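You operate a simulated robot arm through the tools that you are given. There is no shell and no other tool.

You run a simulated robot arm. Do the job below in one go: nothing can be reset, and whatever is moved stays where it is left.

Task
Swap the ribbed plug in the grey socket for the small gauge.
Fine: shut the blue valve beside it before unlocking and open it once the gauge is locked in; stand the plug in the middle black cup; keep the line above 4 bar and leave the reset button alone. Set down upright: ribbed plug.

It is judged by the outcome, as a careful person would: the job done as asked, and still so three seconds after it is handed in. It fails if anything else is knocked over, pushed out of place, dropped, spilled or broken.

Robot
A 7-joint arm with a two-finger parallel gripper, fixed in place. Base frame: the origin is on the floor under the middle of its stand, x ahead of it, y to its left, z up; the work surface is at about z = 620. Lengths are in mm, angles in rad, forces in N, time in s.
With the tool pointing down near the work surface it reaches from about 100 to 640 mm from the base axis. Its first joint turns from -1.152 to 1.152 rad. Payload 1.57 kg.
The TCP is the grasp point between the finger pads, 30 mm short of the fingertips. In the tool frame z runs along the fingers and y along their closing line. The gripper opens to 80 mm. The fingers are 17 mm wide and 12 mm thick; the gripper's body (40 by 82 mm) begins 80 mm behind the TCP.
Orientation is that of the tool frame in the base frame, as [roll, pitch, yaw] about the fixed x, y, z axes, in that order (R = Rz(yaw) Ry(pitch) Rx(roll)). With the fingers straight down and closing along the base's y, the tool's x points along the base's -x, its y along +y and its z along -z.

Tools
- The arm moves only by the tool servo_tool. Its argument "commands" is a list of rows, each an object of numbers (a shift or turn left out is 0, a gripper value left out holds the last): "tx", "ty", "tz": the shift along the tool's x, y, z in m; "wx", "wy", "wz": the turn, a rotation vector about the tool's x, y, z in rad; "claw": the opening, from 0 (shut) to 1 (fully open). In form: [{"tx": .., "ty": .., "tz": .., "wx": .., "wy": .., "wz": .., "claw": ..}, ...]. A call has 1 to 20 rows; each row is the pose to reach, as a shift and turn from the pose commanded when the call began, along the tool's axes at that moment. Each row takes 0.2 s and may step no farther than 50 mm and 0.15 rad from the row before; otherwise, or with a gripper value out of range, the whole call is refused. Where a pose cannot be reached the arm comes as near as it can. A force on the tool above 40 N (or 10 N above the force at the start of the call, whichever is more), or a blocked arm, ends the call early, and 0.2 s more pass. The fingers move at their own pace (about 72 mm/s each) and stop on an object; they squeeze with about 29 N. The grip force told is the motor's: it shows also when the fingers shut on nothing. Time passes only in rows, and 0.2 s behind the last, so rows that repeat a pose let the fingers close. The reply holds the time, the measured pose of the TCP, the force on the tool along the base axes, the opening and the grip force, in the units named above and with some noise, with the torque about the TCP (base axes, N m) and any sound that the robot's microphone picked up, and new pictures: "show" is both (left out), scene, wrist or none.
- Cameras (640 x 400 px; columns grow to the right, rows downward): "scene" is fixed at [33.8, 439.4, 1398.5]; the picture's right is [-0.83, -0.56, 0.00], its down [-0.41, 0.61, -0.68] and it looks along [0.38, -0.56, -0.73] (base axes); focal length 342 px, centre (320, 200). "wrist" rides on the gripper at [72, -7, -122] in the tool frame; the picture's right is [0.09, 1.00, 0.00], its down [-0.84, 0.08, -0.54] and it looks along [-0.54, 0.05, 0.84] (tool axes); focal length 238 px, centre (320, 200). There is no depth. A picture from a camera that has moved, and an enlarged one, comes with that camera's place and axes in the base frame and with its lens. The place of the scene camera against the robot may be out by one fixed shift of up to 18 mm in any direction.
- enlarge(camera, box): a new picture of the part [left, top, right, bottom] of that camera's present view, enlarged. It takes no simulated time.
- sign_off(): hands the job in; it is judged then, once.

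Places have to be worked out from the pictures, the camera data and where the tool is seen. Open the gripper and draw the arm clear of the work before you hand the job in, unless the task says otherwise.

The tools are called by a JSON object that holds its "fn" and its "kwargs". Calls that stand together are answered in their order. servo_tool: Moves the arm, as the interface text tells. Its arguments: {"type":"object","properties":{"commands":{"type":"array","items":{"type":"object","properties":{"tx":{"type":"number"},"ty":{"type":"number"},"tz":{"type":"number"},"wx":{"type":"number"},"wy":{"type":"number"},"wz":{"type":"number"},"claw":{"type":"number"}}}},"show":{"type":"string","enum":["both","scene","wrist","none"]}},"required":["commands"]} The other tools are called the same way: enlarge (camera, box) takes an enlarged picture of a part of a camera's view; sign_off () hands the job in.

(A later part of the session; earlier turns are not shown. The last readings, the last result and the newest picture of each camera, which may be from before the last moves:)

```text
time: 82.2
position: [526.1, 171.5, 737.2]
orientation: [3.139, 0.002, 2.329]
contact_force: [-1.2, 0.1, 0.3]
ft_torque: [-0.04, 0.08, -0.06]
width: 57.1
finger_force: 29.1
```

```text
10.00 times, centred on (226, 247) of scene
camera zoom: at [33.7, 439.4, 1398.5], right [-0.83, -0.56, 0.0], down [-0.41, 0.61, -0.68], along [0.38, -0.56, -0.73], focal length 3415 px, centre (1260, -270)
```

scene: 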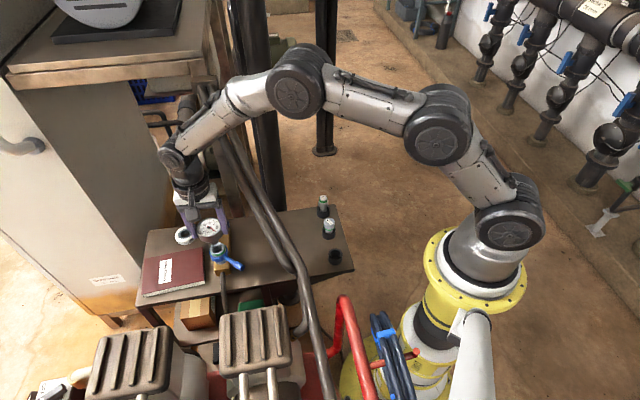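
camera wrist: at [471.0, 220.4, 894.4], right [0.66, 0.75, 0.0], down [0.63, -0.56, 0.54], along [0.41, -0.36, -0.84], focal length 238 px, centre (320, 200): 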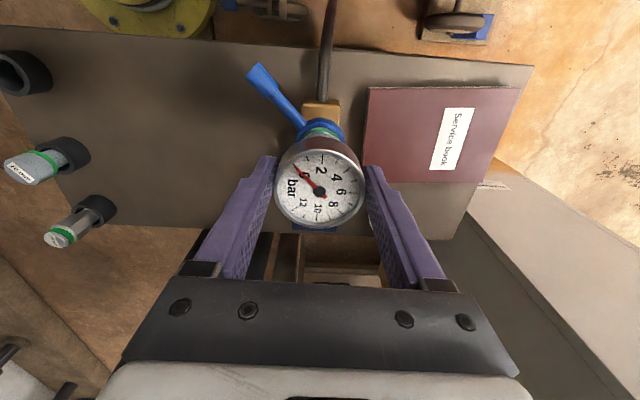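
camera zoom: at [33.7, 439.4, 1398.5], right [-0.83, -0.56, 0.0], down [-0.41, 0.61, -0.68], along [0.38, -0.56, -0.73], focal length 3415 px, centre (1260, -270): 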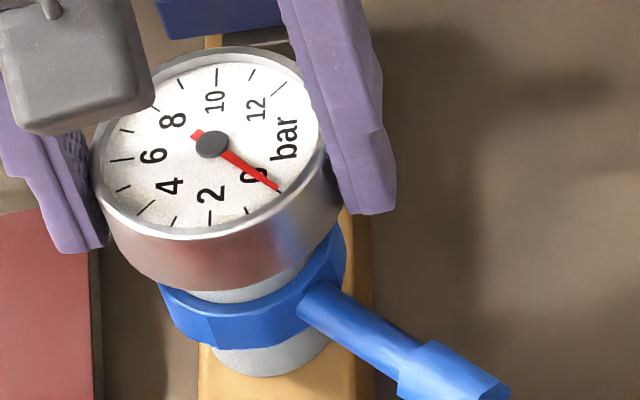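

Still descending freely with the gripper; continuing for the seat.

{"fn": "servo_tool", "kwargs": {"commands": [{"tz": 0.001}, {"tz": 0.002}, {"tz": 0.003}], "show": "none"}}

{"fn": "enlarge", "kwargs": {"camera": "scene", "box": [207, 227, 245, 267]}}

{"fn": "enlarge", "kwargs": {"camera": "wrist", "box": [250, 90, 390, 230]}}

```text
time: 83.0
position: [527.3, 173.2, 736.6]
orientation: [3.133, 0.004, 2.329]
contact_force: [-5.8, -3.0, 19.6]
ft_torque: [-0.24, 0.3, -0.01]
width: 57.6
finger_force: 29.1
```

```text
10.00 times, centred on (226, 247) of scene
camera zoom: at [33.3, 439.2, 1398.6], right [-0.83, -0.56, 0.0], down [-0.41, 0.61, -0.68], along [0.38, -0.56, -0.73], focal length 3415 px, centre (1260, -270)
```

zoom: 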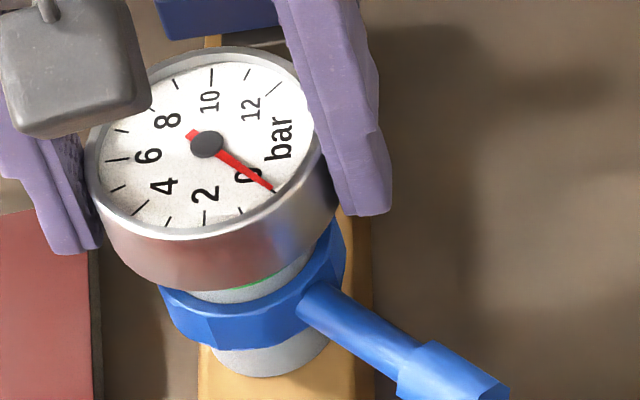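

```text
2.86 times, centred on (320, 160) of wrist
camera zoom: at [472.0, 220.1, 858.1], right [0.66, 0.75, 0.01], down [0.63, -0.56, 0.55], along [0.41, -0.36, -0.84], focal length 681 px, centre (320, 314)
```

zoom: 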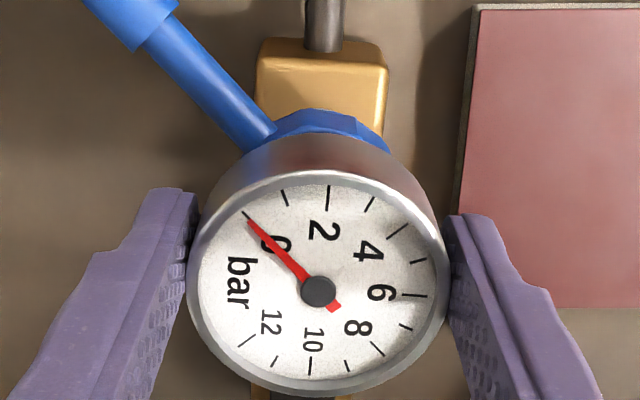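

Firm upward reaction (20 N) at TCP z≈736.6, matching the depth where the plug was seated, so the gauge is home. I'll relieve the press slightly and release it.

{"fn": "servo_tool", "kwargs": {"commands": [{"tz": -0.0012}, {"tz": -0.002}, {"tz": -0.002, "claw": 0.74}, {"tz": -0.002, "claw": 0.78}, {"tz": -0.002, "claw": 0.85}, {"tz": -0.002, "claw": 0.92}, {"tz": -0.002, "claw": 0.92}], "show": "wrist"}}

{"fn": "enlarge", "kwargs": {"camera": "scene", "box": [200, 220, 250, 275]}}

{"fn": "enlarge", "kwargs": {"camera": "wrist", "box": [250, 90, 390, 230]}}

```text
time: 84.6
position: [525.8, 172.6, 735.7]
orientation: [3.138, 0.001, 2.328]
contact_force: [0.2, -0.1, 0.3]
ft_torque: [0.0, 0.0, 0.04]
width: 73.4
finger_force: 0.0
camera wrist: at [471.4, 219.9, 858.2], right [0.66, 0.75, 0.0], down [0.63, -0.56, 0.54], along [0.41, -0.36, -0.84], focal length 238 px, centre (320, 200)
```

wrist: 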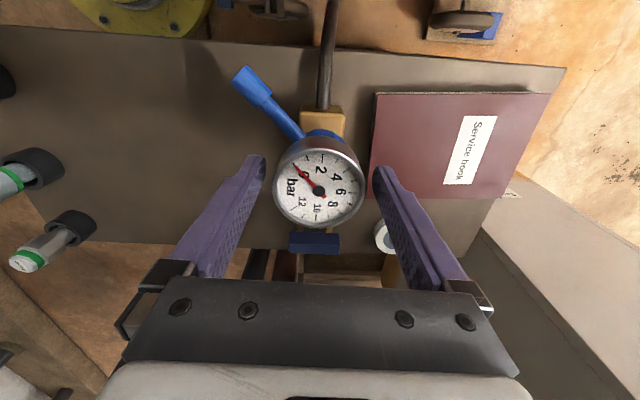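

```text
7.27 times, centred on (225, 248) of scene
camera zoom: at [33.8, 439.4, 1398.5], right [-0.83, -0.56, 0.0], down [-0.41, 0.61, -0.68], along [0.38, -0.56, -0.73], focal length 2484 px, centre (1011, -146)
```

zoom: 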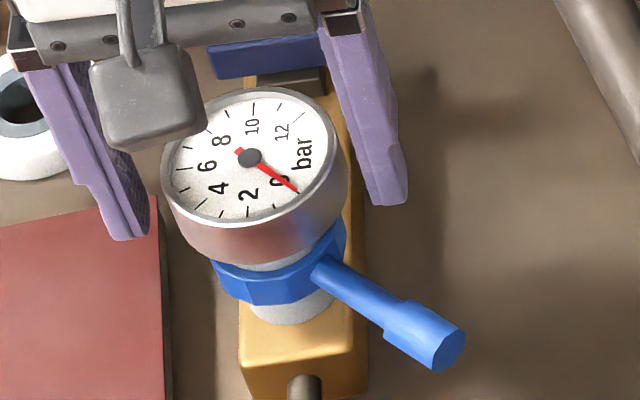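

```text
2.86 times, centred on (320, 160) of wrist
camera zoom: at [471.4, 219.9, 858.2], right [0.66, 0.75, 0.0], down [0.63, -0.56, 0.54], along [0.41, -0.36, -0.84], focal length 681 px, centre (320, 314)
```

zoom: 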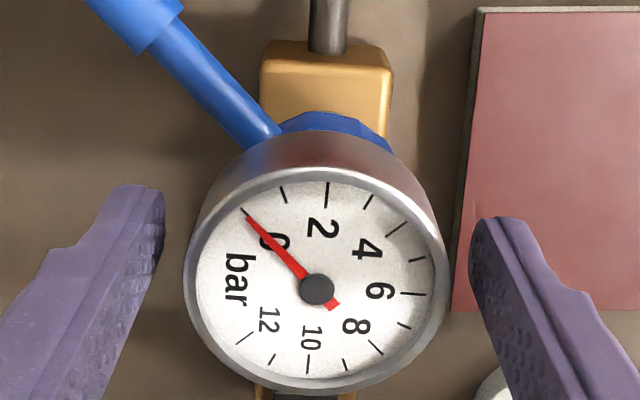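

The gauge stands centred in the socket, released. Now I'll lift off, close the fingers and re-orient to the leaned pose to turn the lever back (counter-clockwise) to locked.

{"fn": "servo_tool", "kwargs": {"commands": [{"tz": -0.01}, {"tz": -0.025}, {"tz": -0.05}, {"tz": -0.08}, {"tz": -0.11}, {"tz": -0.11, "claw": 0.0, "wz": 0.11}, {"tz": -0.11, "wz": 0.22}, {"tz": -0.11, "wz": 0.33}, {"tz": -0.11, "wz": 0.448}], "show": "both"}}

{"fn": "enlarge", "kwargs": {"camera": "scene", "box": [195, 215, 255, 280]}}

{"fn": "enlarge", "kwargs": {"camera": "wrist", "box": [230, 60, 400, 200]}}

```text
time: 86.6
position: [526.2, 172.1, 846.6]
orientation: [3.137, 0.0, 1.878]
contact_force: [-0.3, 0.0, -0.4]
ft_torque: [-0.02, -0.05, 0.02]
width: 0.0
finger_force: 21.1
camera wrist: at [497.1, 238.7, 968.3], right [0.92, 0.39, 0.0], down [0.32, -0.77, 0.54], along [0.21, -0.5, -0.84], focal length 238 px, centre (320, 200)
```

scene: 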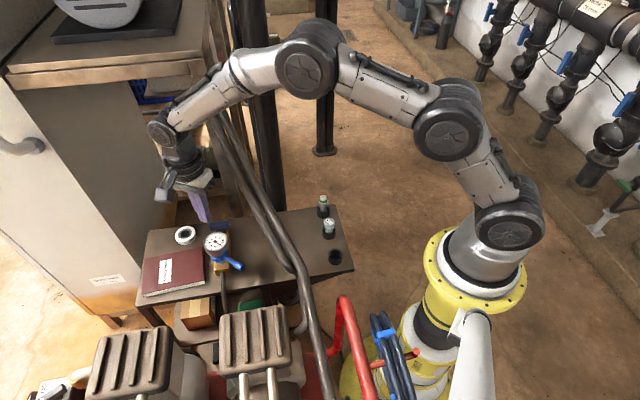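
wrist: 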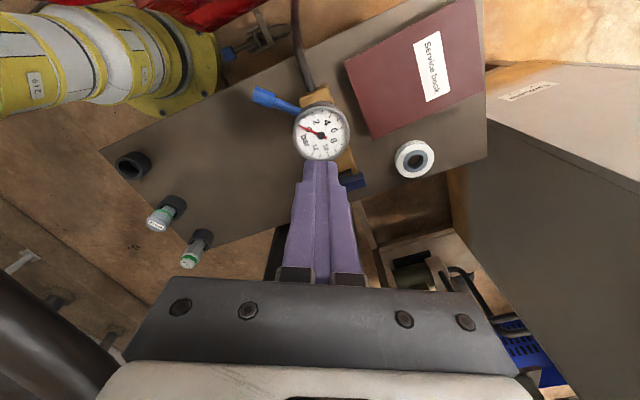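

```text
6.15 times, centred on (225, 248) of scene
camera zoom: at [33.8, 439.4, 1398.5], right [-0.83, -0.56, 0.0], down [-0.41, 0.61, -0.68], along [0.38, -0.56, -0.73], focal length 2102 px, centre (905, -92)
```

zoom: 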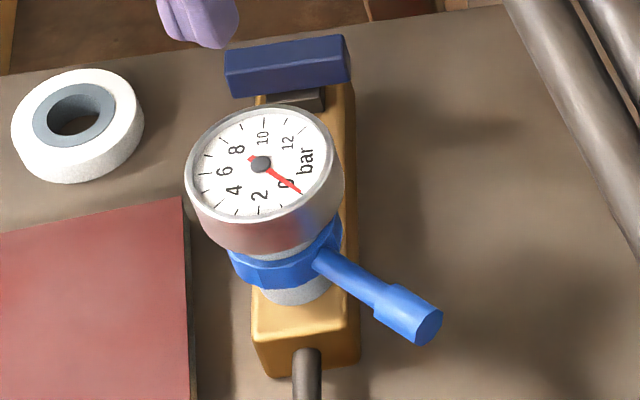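

```text
2.86 times, centred on (315, 130) of wrist
camera zoom: at [497.1, 238.7, 968.3], right [0.92, 0.39, 0.0], down [0.32, -0.77, 0.54], along [0.21, -0.5, -0.84], focal length 681 px, centre (334, 400)
```

zoom: 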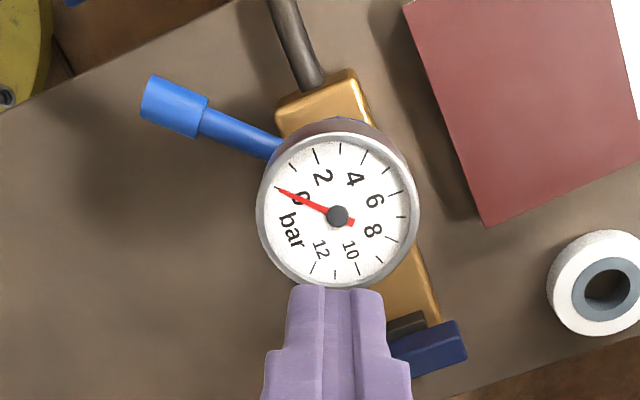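

Gauge is straight and steady. Leaning the tool and moving to the +y side of the lever, above it.

{"fn": "servo_tool", "kwargs": {"commands": [{"tx": 0.014, "ty": -0.0125, "tz": 0.005, "wy": -0.1}, {"tx": 0.028, "ty": -0.025, "tz": 0.02, "wy": -0.2}, {"tx": 0.042, "ty": -0.0375, "tz": 0.038, "wy": -0.3}, {"tx": 0.056, "ty": -0.0502, "tz": 0.0566, "wy": -0.4}], "show": "both"}}

{"fn": "enlarge", "kwargs": {"camera": "wrist", "box": [240, 60, 480, 230]}}

{"fn": "enlarge", "kwargs": {"camera": "scene", "box": [180, 190, 270, 290]}}

```text
time: 87.6
position: [462.8, 209.0, 789.9]
orientation: [3.137, 0.402, 1.877]
contact_force: [-0.4, 0.3, -0.5]
ft_torque: [-0.03, -0.02, -0.02]
width: 0.3
finger_force: 21.0
camera wrist: at [420.4, 316.6, 873.1], right [0.92, 0.38, -0.03], down [0.24, -0.51, 0.83], along [0.3, -0.77, -0.56], focal length 238 px, centre (320, 200)
```

scene: 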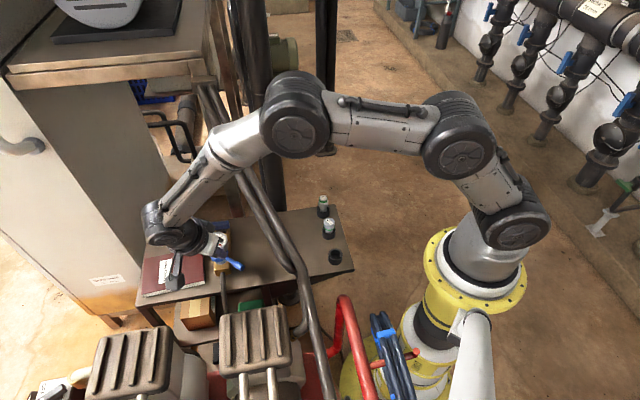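
wrist: 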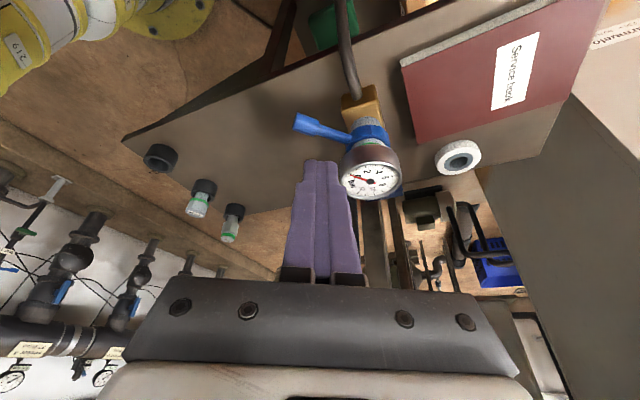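

```text
2.35 times, centred on (360, 145) of wrist
camera zoom: at [420.4, 316.6, 873.1], right [0.92, 0.38, -0.03], down [0.24, -0.51, 0.83], along [0.3, -0.77, -0.56], focal length 561 px, centre (226, 329)
```

zoom: 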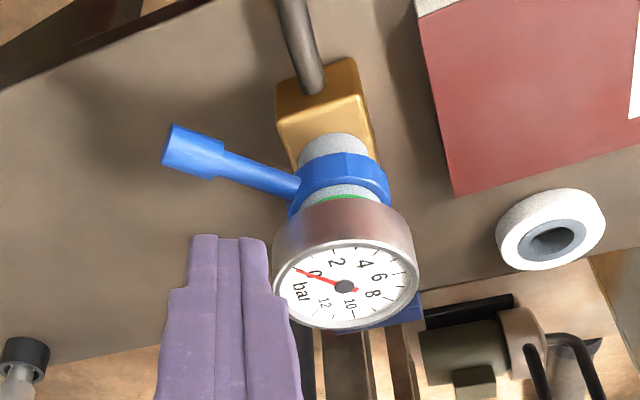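

```text
4.00 times, centred on (225, 240) of scene
camera zoom: at [33.8, 439.4, 1398.5], right [-0.83, -0.56, 0.0], down [-0.41, 0.61, -0.68], along [0.38, -0.56, -0.73], focal length 1366 px, centre (700, 40)
```

zoom: 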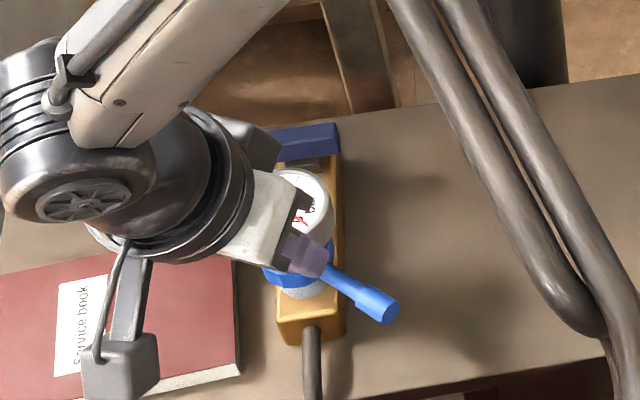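

Descending vertically beside the lever to its height.

{"fn": "servo_tool", "kwargs": {"commands": [{"tx": 0.0118, "tz": 0.0279}, {"tx": 0.0236, "tz": 0.0559}, {"tx": 0.0315, "tz": 0.0746}, {"tx": 0.0354, "tz": 0.0838}], "show": "both"}}

{"fn": "enlarge", "kwargs": {"camera": "wrist", "box": [240, 60, 480, 230]}}

{"fn": "enlarge", "kwargs": {"camera": "scene", "box": [180, 200, 270, 290]}}

```text
time: 88.6
position: [462.5, 212.3, 697.9]
orientation: [3.138, 0.403, 1.878]
contact_force: [0.5, -0.8, -1.0]
ft_torque: [-0.01, -0.01, -0.02]
width: 0.0
finger_force: 21.2
camera wrist: at [419.7, 317.3, 782.1], right [0.92, 0.38, -0.03], down [0.24, -0.51, 0.83], along [0.3, -0.77, -0.56], focal length 238 px, centre (320, 200)
```

scene: 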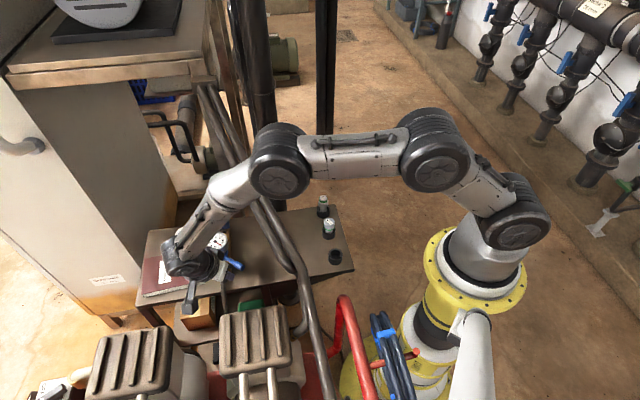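
wrist: 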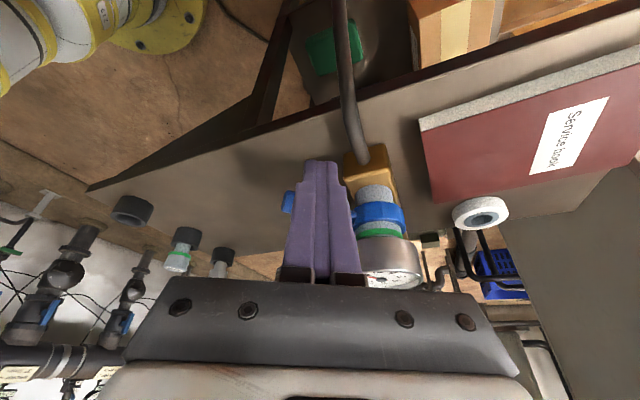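

```text
2.35 times, centred on (360, 145) of wrist
camera zoom: at [419.7, 317.3, 782.1], right [0.92, 0.38, -0.03], down [0.24, -0.51, 0.83], along [0.3, -0.77, -0.56], focal length 561 px, centre (226, 329)
```

zoom: 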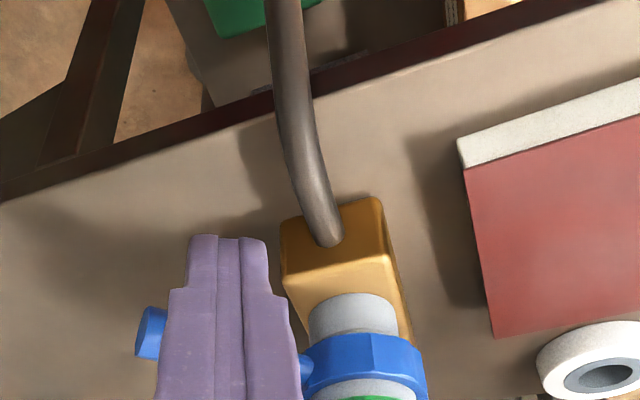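

```text
4.44 times, centred on (225, 245) of scene
camera zoom: at [33.8, 439.4, 1398.5], right [-0.83, -0.56, 0.0], down [-0.41, 0.61, -0.68], along [0.38, -0.56, -0.73], focal length 1518 px, centre (742, 0)
```

zoom: 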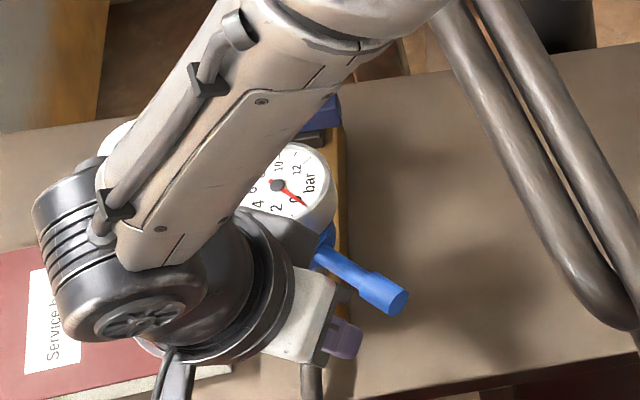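

Tips are on the +y side of the lever. Pushing it around counter-clockwise, first part of the arc.

{"fn": "servo_tool", "kwargs": {"commands": [{"tx": -0.0053, "ty": -0.0018, "tz": 0.0022}, {"tx": -0.0105, "ty": -0.0036, "tz": 0.0045}, {"tx": -0.0155, "ty": -0.0062, "tz": 0.0066}, {"tx": -0.0206, "ty": -0.0087, "tz": 0.0087}, {"tx": -0.0249, "ty": -0.0107, "tz": 0.0106}, {"tx": -0.0292, "ty": -0.0126, "tz": 0.0124}, {"tx": -0.0329, "ty": -0.0137, "tz": 0.014}, {"tx": -0.0366, "ty": -0.0148, "tz": 0.0155}, {"tx": -0.0402, "ty": -0.0155, "tz": 0.017}, {"tx": -0.0438, "ty": -0.0161, "tz": 0.0185}], "show": "both"}}

{"fn": "enlarge", "kwargs": {"camera": "wrist", "box": [240, 80, 440, 240]}}

{"fn": "enlarge", "kwargs": {"camera": "scene", "box": [180, 200, 270, 290]}}

```text
time: 90.8
position: [459.8, 160.7, 698.6]
orientation: [3.137, 0.4, 1.88]
contact_force: [1.0, 2.2, -1.1]
ft_torque: [0.1, 0.04, 0.02]
width: 0.3
finger_force: 20.9
camera wrist: at [419.0, 266.5, 782.7], right [0.92, 0.38, -0.03], down [0.24, -0.51, 0.83], along [0.3, -0.77, -0.56], focal length 238 px, centre (320, 200)
```

scene: 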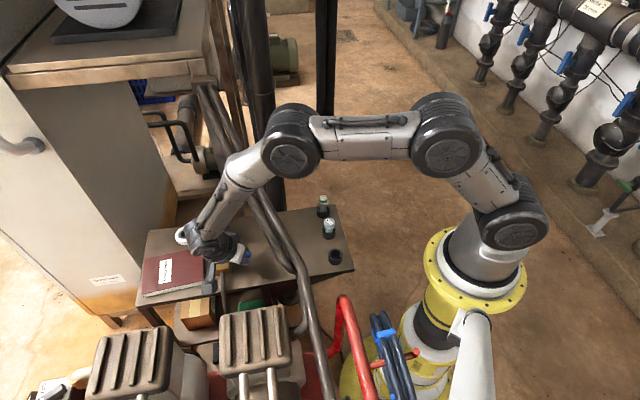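
wrist: 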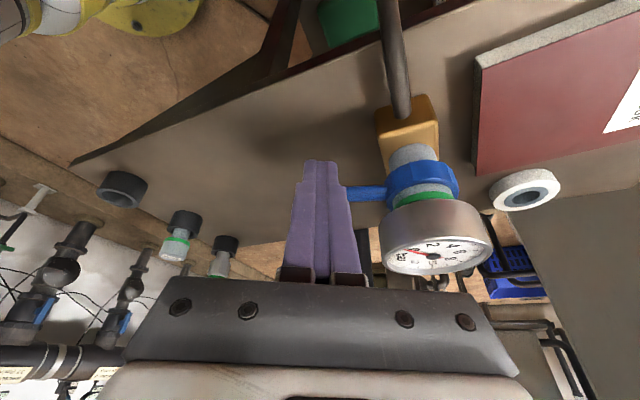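

```text
2.50 times, centred on (340, 160) of wrist
camera zoom: at [419.0, 266.5, 782.7], right [0.92, 0.38, -0.03], down [0.24, -0.51, 0.83], along [0.3, -0.77, -0.56], focal length 596 px, centre (270, 300)
```

zoom: 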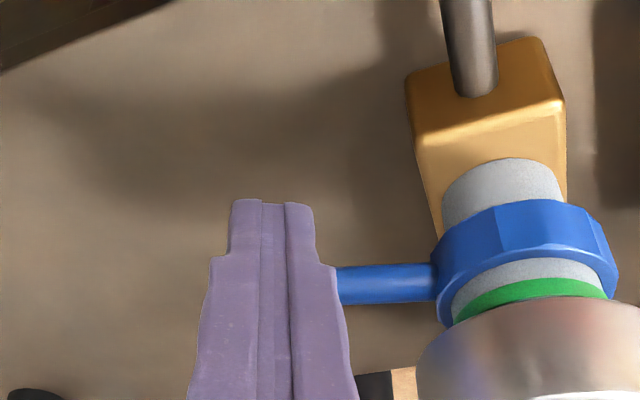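

```text
4.44 times, centred on (225, 245) of scene
camera zoom: at [33.8, 439.4, 1398.5], right [-0.83, -0.56, 0.0], down [-0.41, 0.61, -0.68], along [0.38, -0.56, -0.73], focal length 1518 px, centre (742, 0)
```

zoom: 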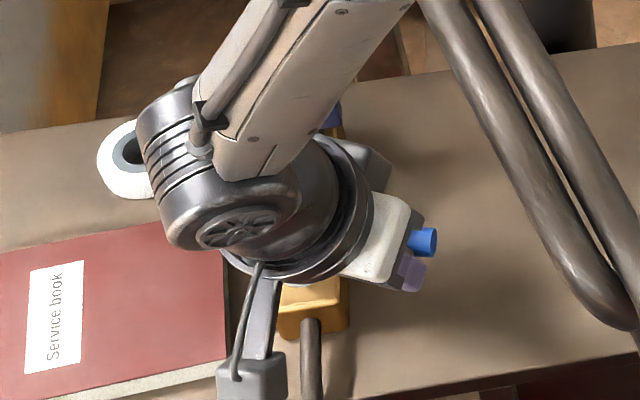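

The lever follows with ~2 N and the gauge is undisturbed. Continuing the arc.

{"fn": "servo_tool", "kwargs": {"commands": [{"tx": -0.0037, "ty": -0.0002, "tz": 0.0016}, {"tx": -0.0075, "ty": -0.0003, "tz": 0.0032}, {"tx": -0.0112, "ty": -0.0001, "tz": 0.0048}, {"tx": -0.0148, "ty": 0.0001, "tz": 0.0063}, {"tx": -0.0187, "ty": 0.001, "tz": 0.0079}, {"tx": -0.0225, "ty": 0.002, "tz": 0.0095}, {"tx": -0.0262, "ty": 0.0033, "tz": 0.0111}, {"tx": -0.0299, "ty": 0.0046, "tz": 0.0127}, {"tx": -0.0336, "ty": 0.0067, "tz": 0.0143}, {"tx": -0.0373, "ty": 0.0088, "tz": 0.0158}, {"tx": -0.0408, "ty": 0.0112, "tz": 0.0173}, {"tx": -0.0442, "ty": 0.0137, "tz": 0.0187}], "show": "both"}}

{"fn": "enlarge", "kwargs": {"camera": "wrist", "box": [240, 80, 440, 240]}}

{"fn": "enlarge", "kwargs": {"camera": "scene", "box": [180, 180, 280, 290]}}

```text
time: 93.4
position: [488.4, 118.5, 698.1]
orientation: [3.138, 0.402, 1.878]
contact_force: [-0.3, 0.4, -0.3]
ft_torque: [-0.02, -0.01, -0.01]
width: 0.0
finger_force: 21.0
camera wrist: at [447.1, 224.3, 782.5], right [0.92, 0.38, -0.03], down [0.24, -0.51, 0.83], along [0.3, -0.77, -0.56], focal length 238 px, centre (320, 200)
```

scene: 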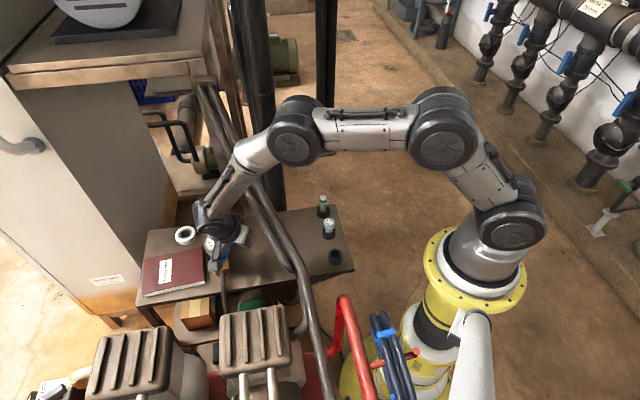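
wrist: 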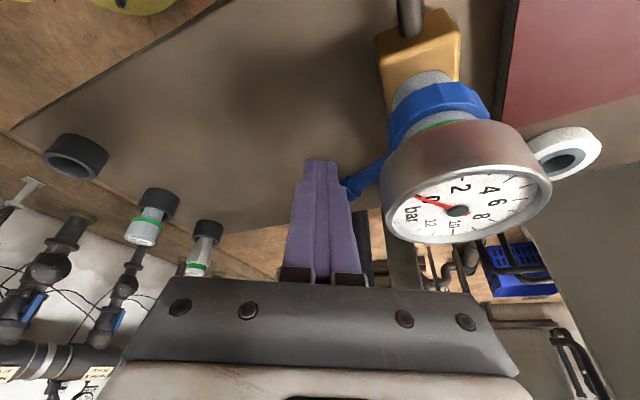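

```text
2.50 times, centred on (340, 160) of wrist
camera zoom: at [447.1, 224.3, 782.5], right [0.92, 0.38, -0.03], down [0.24, -0.51, 0.83], along [0.3, -0.77, -0.56], focal length 596 px, centre (270, 300)
```

zoom: 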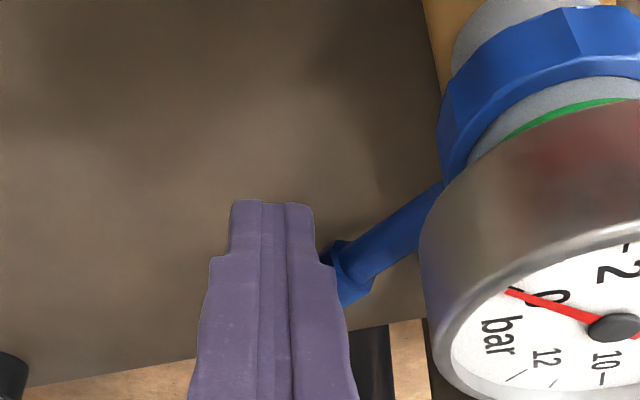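

```text
3.64 times, centred on (230, 235) of scene
camera zoom: at [33.8, 439.4, 1398.5], right [-0.83, -0.56, 0.0], down [-0.41, 0.61, -0.68], along [0.38, -0.56, -0.73], focal length 1242 px, centre (647, 73)
```

zoom: 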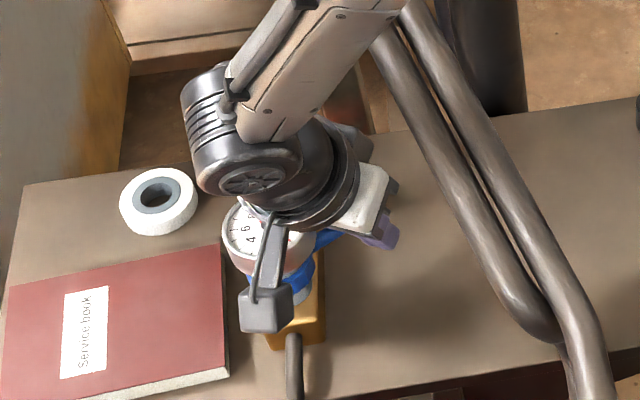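

Lever is near −100°. Final part toward its original locked position, feeling for the stop.

{"fn": "servo_tool", "kwargs": {"commands": [{"tx": -0.0021, "ty": 0.002, "tz": 0.0009}, {"tx": -0.0042, "ty": 0.0041, "tz": 0.0018}, {"tx": -0.0062, "ty": 0.0064, "tz": 0.0027}, {"tx": -0.0083, "ty": 0.0087, "tz": 0.0035}, {"tx": -0.0095, "ty": 0.0103, "tz": 0.004}, {"tx": -0.0106, "ty": 0.0118, "tz": 0.0045}], "show": "wrist"}}

{"fn": "enlarge", "kwargs": {"camera": "wrist", "box": [240, 80, 440, 240]}}

```text
time: 94.8
position: [502.7, 110.8, 699.5]
orientation: [3.138, 0.401, 1.879]
contact_force: [-0.9, 1.1, 0.3]
ft_torque: [0.03, 0.06, -0.02]
width: 0.1
finger_force: 21.6
camera wrist: at [461.8, 217.4, 783.1], right [0.92, 0.38, -0.03], down [0.24, -0.51, 0.83], along [0.3, -0.77, -0.56], focal length 238 px, centre (320, 200)
```

wrist: 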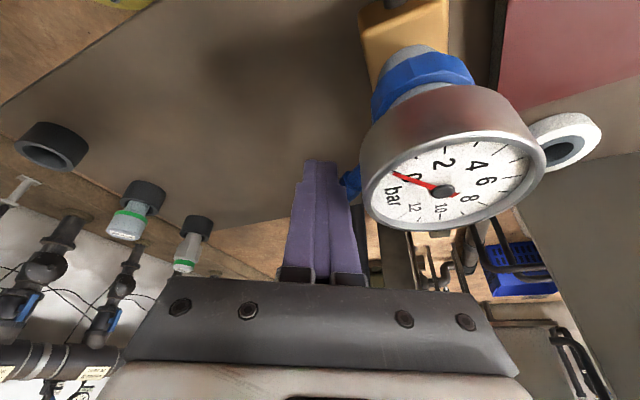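

```text
2.50 times, centred on (340, 160) of wrist
camera zoom: at [461.8, 217.4, 783.1], right [0.92, 0.38, -0.03], down [0.24, -0.51, 0.83], along [0.3, -0.77, -0.56], focal length 596 px, centre (270, 300)
```

zoom: 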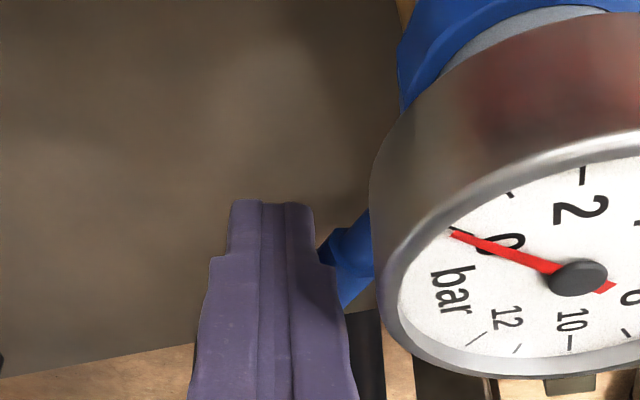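

{"fn": "servo_tool", "kwargs": {"commands": [{"tx": -0.001, "ty": 0.0014, "tz": 0.0004}, {"tx": -0.0019, "ty": 0.0028, "tz": 0.0008}, {"tx": -0.0028, "ty": 0.0042, "tz": 0.0012}, {"tx": -0.0035, "ty": 0.0053, "tz": 0.0015}, {"tx": -0.0042, "ty": 0.0064, "tz": 0.0017}], "show": "wrist"}}

{"fn": "enlarge", "kwargs": {"camera": "wrist", "box": [240, 80, 440, 240]}}

```text
time: 96.0
position: [507.7, 108.9, 697.3]
orientation: [-3.14, 0.398, 1.881]
contact_force: [-24.2, 10.8, 11.2]
ft_torque: [0.03, 0.26, -0.13]
width: 0.0
finger_force: 21.1
camera wrist: at [467.1, 215.4, 782.0], right [0.92, 0.38, -0.04], down [0.24, -0.51, 0.82], along [0.3, -0.77, -0.56], focal length 238 px, centre (320, 200)
```

wrist: 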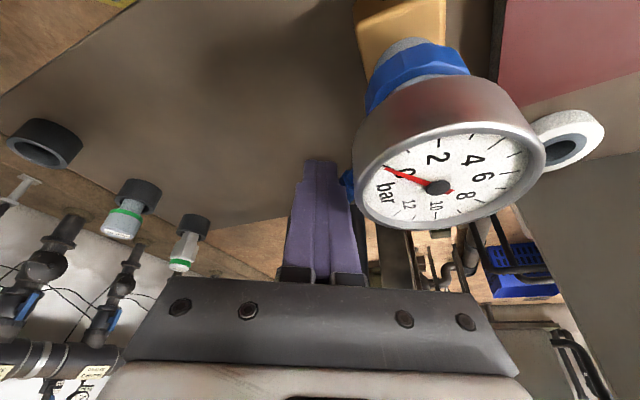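

```text
2.50 times, centred on (340, 160) of wrist
camera zoom: at [467.1, 215.4, 782.0], right [0.92, 0.38, -0.04], down [0.24, -0.51, 0.82], along [0.3, -0.77, -0.56], focal length 596 px, centre (270, 300)
```

zoom: 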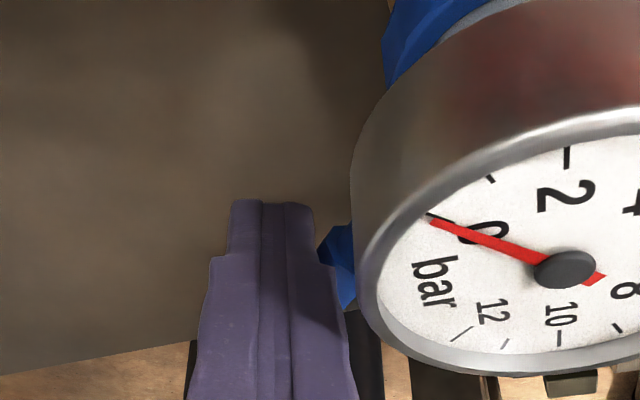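

Back at the firm stop at the same place as before (x≈507.7), so the collar is locked. Backing off and retracting along the tool axis to inspect.

{"fn": "servo_tool", "kwargs": {"commands": [{"tx": 0.0011, "ty": -0.004, "tz": -0.0005}, {"tx": 0.0022, "ty": -0.0085, "tz": -0.001}, {"tx": 0.0022, "ty": -0.0085, "tz": -0.03}, {"tx": 0.0022, "ty": -0.0085, "tz": -0.065}, {"tx": 0.0022, "ty": -0.0085, "tz": -0.1}], "show": "both"}}

{"fn": "enlarge", "kwargs": {"camera": "wrist", "box": [300, 40, 480, 200]}}

{"fn": "enlarge", "kwargs": {"camera": "scene", "box": [190, 200, 270, 290]}}

```text
time: 97.2
position: [489.3, 145.1, 792.2]
orientation: [3.137, 0.4, 1.879]
contact_force: [0.0, 0.2, 0.2]
ft_torque: [-0.02, -0.01, 0.0]
width: 0.2
finger_force: 21.7
camera wrist: at [448.0, 251.8, 875.6], right [0.92, 0.38, -0.03], down [0.24, -0.51, 0.83], along [0.3, -0.77, -0.56], focal length 238 px, centre (320, 200)
```

scene: 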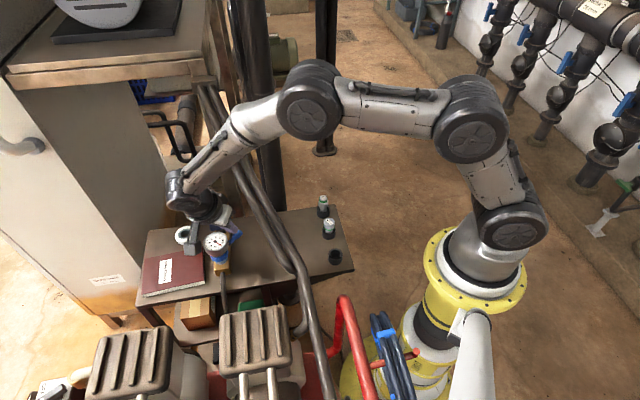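
wrist: 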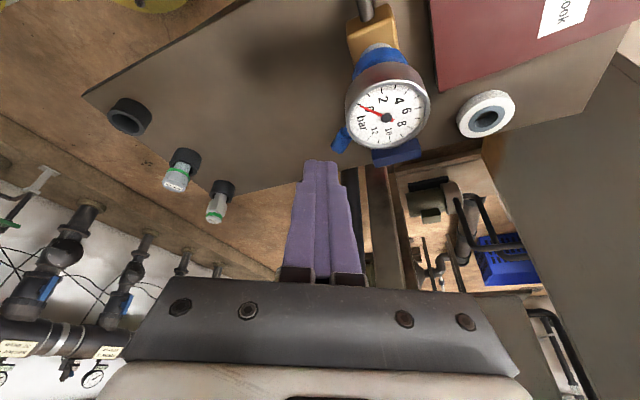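

```text
2.50 times, centred on (390, 120) of wrist
camera zoom: at [448.0, 251.8, 875.6], right [0.92, 0.38, -0.03], down [0.24, -0.51, 0.83], along [0.3, -0.77, -0.56], focal length 596 px, centre (145, 400)
```

zoom: 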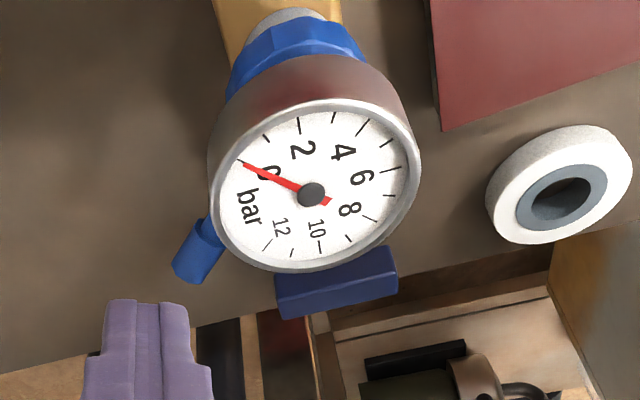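

```text
4.44 times, centred on (230, 245) of scene
camera zoom: at [33.8, 439.4, 1398.5], right [-0.83, -0.56, 0.0], down [-0.41, 0.61, -0.68], along [0.38, -0.56, -0.73], focal length 1518 px, centre (720, 0)
```

zoom: 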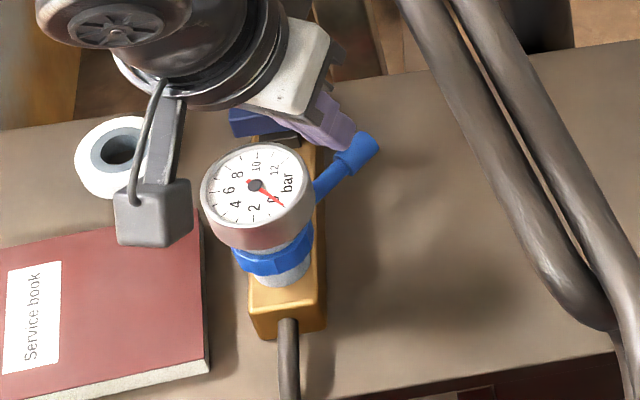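

The collar lever is back exactly where it began — locked, with the gauge in. Next, reopen the valve: rotate the navy bar back counter-clockwise by pushing its end nearest the lever from the socket side. Moving above that spot first.

{"fn": "servo_tool", "kwargs": {"commands": [{"tx": -0.01, "ty": 0.03, "tz": 0.0}, {"tx": -0.0215, "ty": 0.0607, "tz": 0.0004}, {"tx": -0.0131, "ty": 0.0607, "tz": 0.0204}, {"tx": -0.0131, "ty": 0.0607, "tz": 0.05}, {"tx": -0.0131, "ty": 0.0607, "tz": 0.0804}], "show": "both"}}

{"fn": "enlarge", "kwargs": {"camera": "wrist", "box": [230, 80, 430, 240]}}

{"fn": "enlarge", "kwargs": {"camera": "scene", "box": [190, 190, 270, 290]}}

```text
time: 98.4
position: [562.3, 121.5, 720.5]
orientation: [3.136, 0.401, 1.878]
contact_force: [0.8, -0.3, 0.3]
ft_torque: [0.02, 0.01, -0.01]
width: 0.4
finger_force: 21.4
camera wrist: at [520.5, 228.5, 805.3], right [0.92, 0.38, -0.03], down [0.24, -0.51, 0.83], along [0.3, -0.77, -0.56], focal length 238 px, centre (320, 200)
```

scene: 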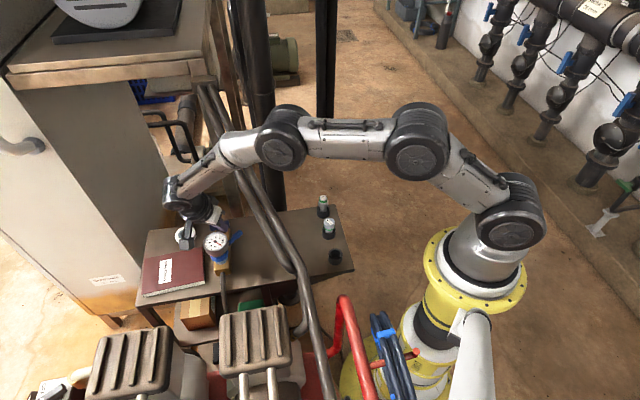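
wrist: 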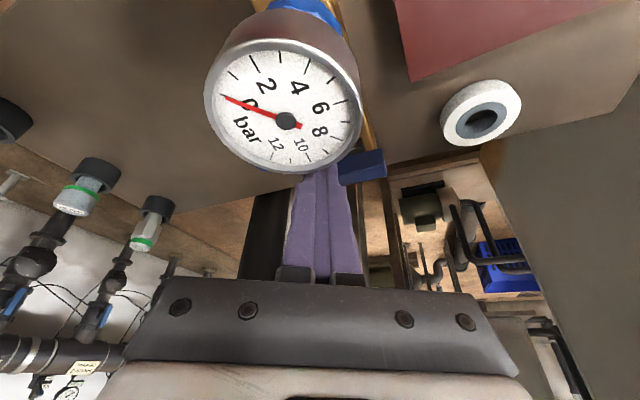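

```text
2.50 times, centred on (330, 160) of wrist
camera zoom: at [520.5, 228.5, 805.3], right [0.92, 0.38, -0.03], down [0.24, -0.51, 0.83], along [0.3, -0.77, -0.56], focal length 596 px, centre (295, 300)
```

zoom: 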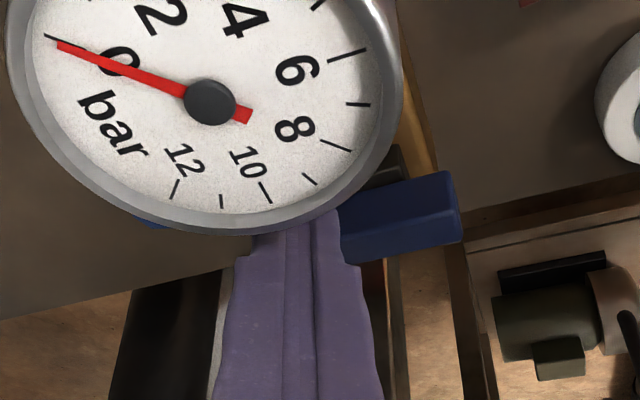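

```text
4.00 times, centred on (230, 240) of scene
camera zoom: at [33.8, 439.4, 1398.5], right [-0.83, -0.56, 0.0], down [-0.41, 0.61, -0.68], along [0.38, -0.56, -0.73], focal length 1366 px, centre (680, 40)
```

zoom: 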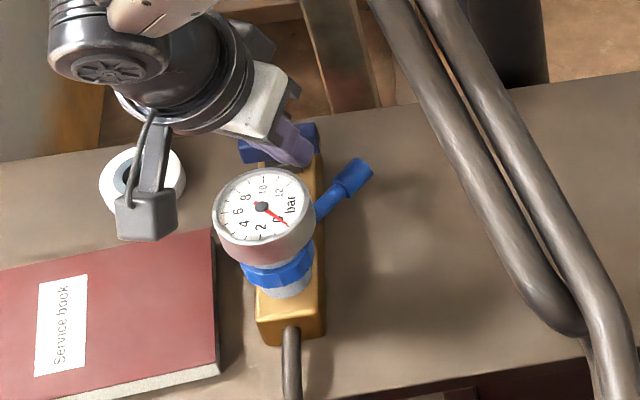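

The bar's near corner is at about [575,87], so I'll shift ~7 mm further toward the socket side before lowering the tips beside it.

{"fn": "servo_tool", "kwargs": {"commands": [{"tx": 0.0065, "ty": -0.0032, "tz": -0.0027}, {"tx": 0.0065, "ty": -0.0032, "tz": 0.01}, {"tx": 0.0065, "ty": -0.0032, "tz": 0.02}, {"tx": 0.0065, "ty": -0.0032, "tz": 0.026}], "show": "both"}}

{"fn": "enlarge", "kwargs": {"camera": "wrist", "box": [230, 100, 430, 260]}}

{"fn": "enlarge", "kwargs": {"camera": "scene", "box": [200, 195, 260, 270]}}

```text
time: 99.4
position: [559.4, 117.4, 695.0]
orientation: [3.139, 0.402, 1.88]
contact_force: [0.1, -1.3, 0.2]
ft_torque: [0.01, -0.01, 0.01]
width: 0.1
finger_force: 21.4
camera wrist: at [518.2, 223.9, 779.2], right [0.92, 0.38, -0.03], down [0.24, -0.51, 0.83], along [0.3, -0.77, -0.56], focal length 238 px, centre (320, 200)
```

scene: 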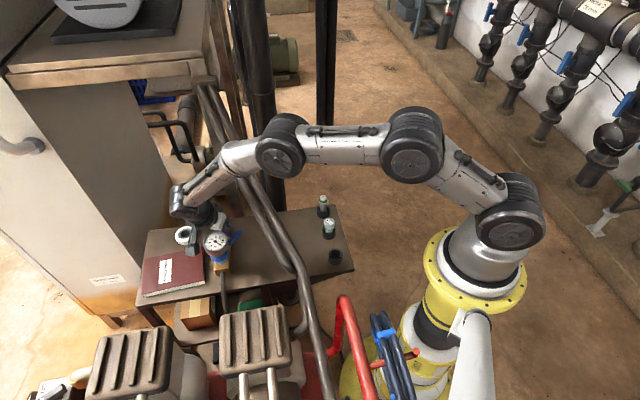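
wrist: 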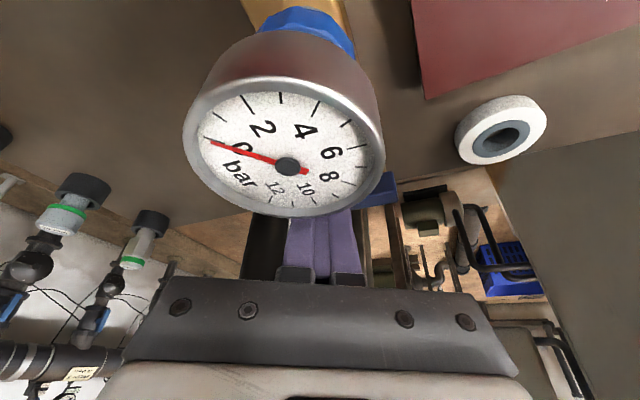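

```text
2.50 times, centred on (330, 180) of wrist
camera zoom: at [518.2, 223.9, 779.2], right [0.92, 0.38, -0.03], down [0.24, -0.51, 0.83], along [0.3, -0.77, -0.56], focal length 596 px, centre (295, 250)
```

zoom: 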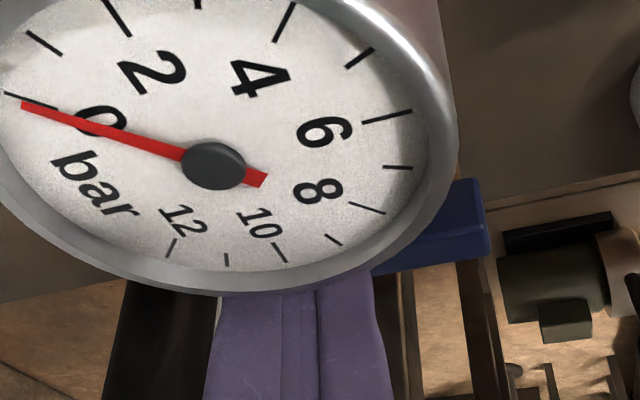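

```text
5.33 times, centred on (230, 232) of scene
camera zoom: at [33.8, 439.4, 1398.5], right [-0.83, -0.56, 0.0], down [-0.41, 0.61, -0.68], along [0.38, -0.56, -0.73], focal length 1822 px, centre (800, 27)
```

zoom: 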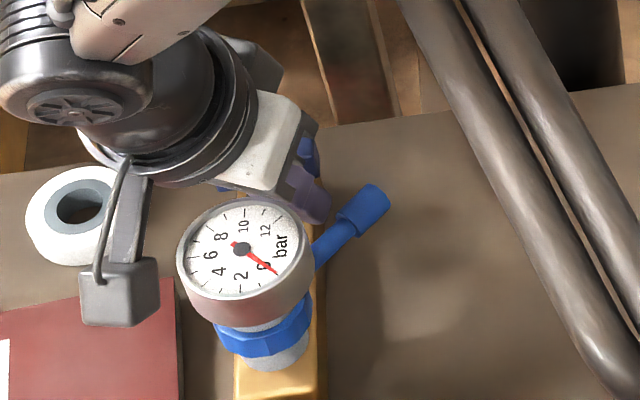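

Tips are beside the bar with no contact. Starting the counter-clockwise push on the bar's near end.

{"fn": "servo_tool", "kwargs": {"commands": [{"tx": -0.0022, "ty": 0.003, "tz": 0.001}, {"tx": -0.0044, "ty": 0.0061, "tz": 0.0019}, {"tx": -0.006, "ty": 0.0054, "tz": 0.0026}, {"tx": -0.0075, "ty": 0.0047, "tz": 0.0032}, {"tx": -0.0091, "ty": 0.0041, "tz": 0.0039}, {"tx": -0.0107, "ty": 0.0035, "tz": 0.0045}, {"tx": -0.0146, "ty": 0.0033, "tz": 0.0062}, {"tx": -0.0185, "ty": 0.0033, "tz": 0.0078}], "show": "both"}}

{"fn": "enlarge", "kwargs": {"camera": "wrist", "box": [230, 100, 430, 260]}}

{"fn": "enlarge", "kwargs": {"camera": "scene", "box": [200, 195, 260, 270]}}

```text
time: 101.2
position: [568.6, 99.7, 694.8]
orientation: [3.139, 0.402, 1.88]
contact_force: [-0.6, 1.2, -0.1]
ft_torque: [0.04, 0.01, 0.03]
width: 0.0
finger_force: 21.2
camera wrist: at [526.7, 205.3, 778.8], right [0.92, 0.38, -0.03], down [0.24, -0.51, 0.83], along [0.3, -0.77, -0.56], focal length 238 px, centre (320, 200)
```

scene: 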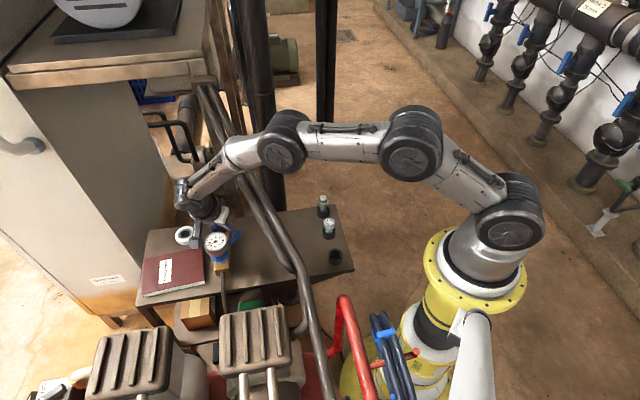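
wrist: 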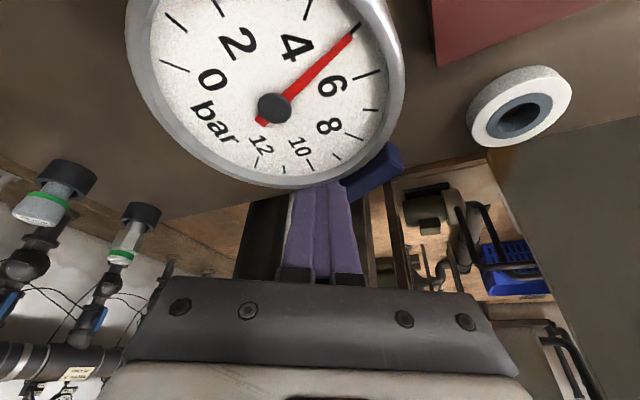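

```text
2.50 times, centred on (330, 180) of wrist
camera zoom: at [526.7, 205.3, 778.8], right [0.92, 0.38, -0.03], down [0.24, -0.51, 0.83], along [0.3, -0.77, -0.56], focal length 596 px, centre (295, 250)
```

zoom: 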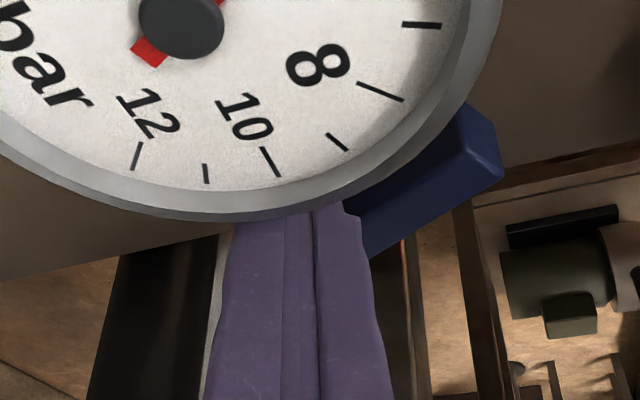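

```text
5.33 times, centred on (230, 232) of scene
camera zoom: at [33.8, 439.4, 1398.5], right [-0.83, -0.56, 0.0], down [-0.41, 0.61, -0.68], along [0.38, -0.56, -0.73], focal length 1822 px, centre (800, 27)
```

zoom: 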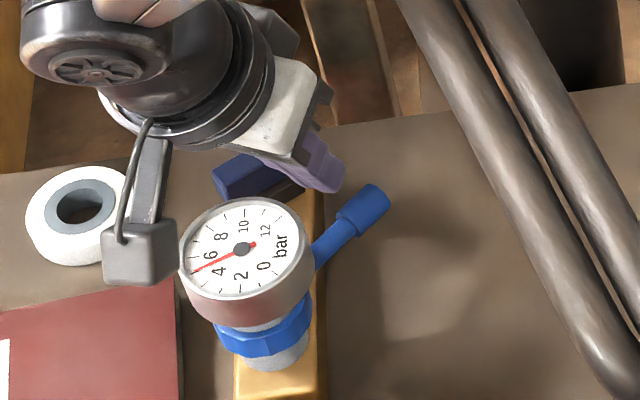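

The gauge now reads about 5 bar — it's live, holding, and the line is above 4 bar. Continuing to turn the handle fully open.

{"fn": "servo_tool", "kwargs": {"commands": [{"tx": -0.002, "ty": 0.0006, "tz": 0.0009}, {"tx": -0.0039, "ty": 0.0012, "tz": 0.0017}, {"tx": -0.0059, "ty": 0.002, "tz": 0.0025}, {"tx": -0.0079, "ty": 0.0027, "tz": 0.0033}, {"tx": -0.0097, "ty": 0.004, "tz": 0.0041}, {"tx": -0.0115, "ty": 0.0053, "tz": 0.0049}, {"tx": -0.0133, "ty": 0.0067, "tz": 0.0057}, {"tx": -0.0151, "ty": 0.0081, "tz": 0.0064}, {"tx": -0.0179, "ty": 0.01, "tz": 0.0076}, {"tx": -0.0206, "ty": 0.012, "tz": 0.0087}], "show": "both"}}

{"fn": "enlarge", "kwargs": {"camera": "wrist", "box": [230, 100, 430, 260]}}

{"fn": "enlarge", "kwargs": {"camera": "scene", "box": [200, 195, 260, 270]}}

```text
time: 103.4
position: [586.9, 82.9, 694.4]
orientation: [3.137, 0.399, 1.877]
contact_force: [-3.2, 0.4, 0.3]
ft_torque: [0.0, 0.03, 0.03]
width: 0.1
finger_force: 21.4
camera wrist: at [545.3, 188.2, 779.0], right [0.92, 0.38, -0.03], down [0.24, -0.51, 0.83], along [0.3, -0.77, -0.56], focal length 238 px, centre (320, 200)
```

scene: 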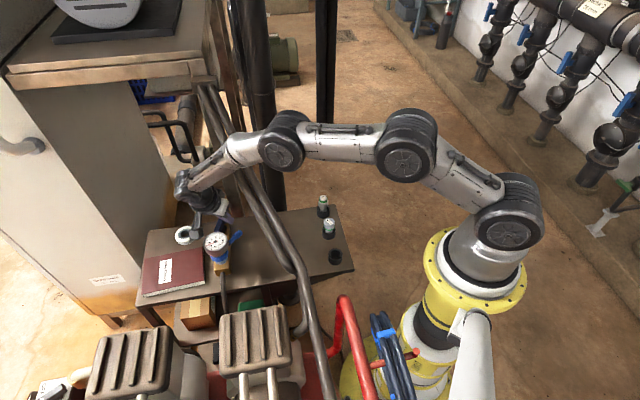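
wrist: 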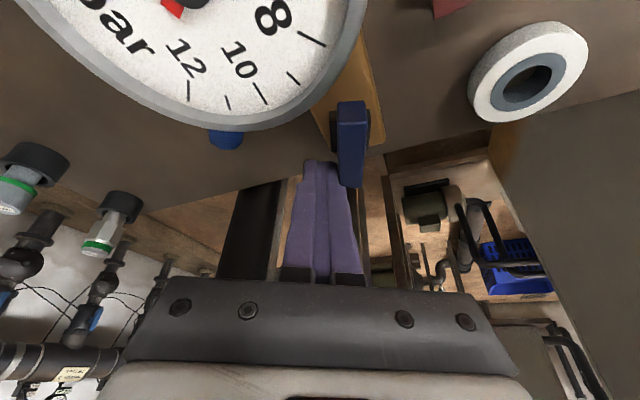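

```text
2.50 times, centred on (330, 180) of wrist
camera zoom: at [545.3, 188.2, 779.0], right [0.92, 0.38, -0.03], down [0.24, -0.51, 0.83], along [0.3, -0.77, -0.56], focal length 596 px, centre (295, 250)
```

zoom: 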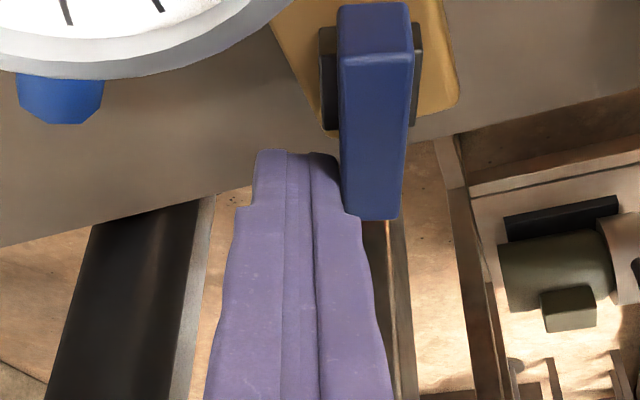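

```text
5.33 times, centred on (230, 232) of scene
camera zoom: at [33.7, 439.4, 1398.5], right [-0.83, -0.56, 0.0], down [-0.41, 0.61, -0.68], along [0.38, -0.56, -0.73], focal length 1822 px, centre (800, 27)
```

zoom: 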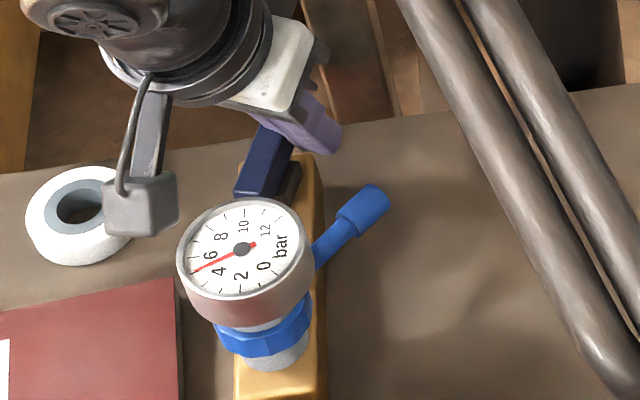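

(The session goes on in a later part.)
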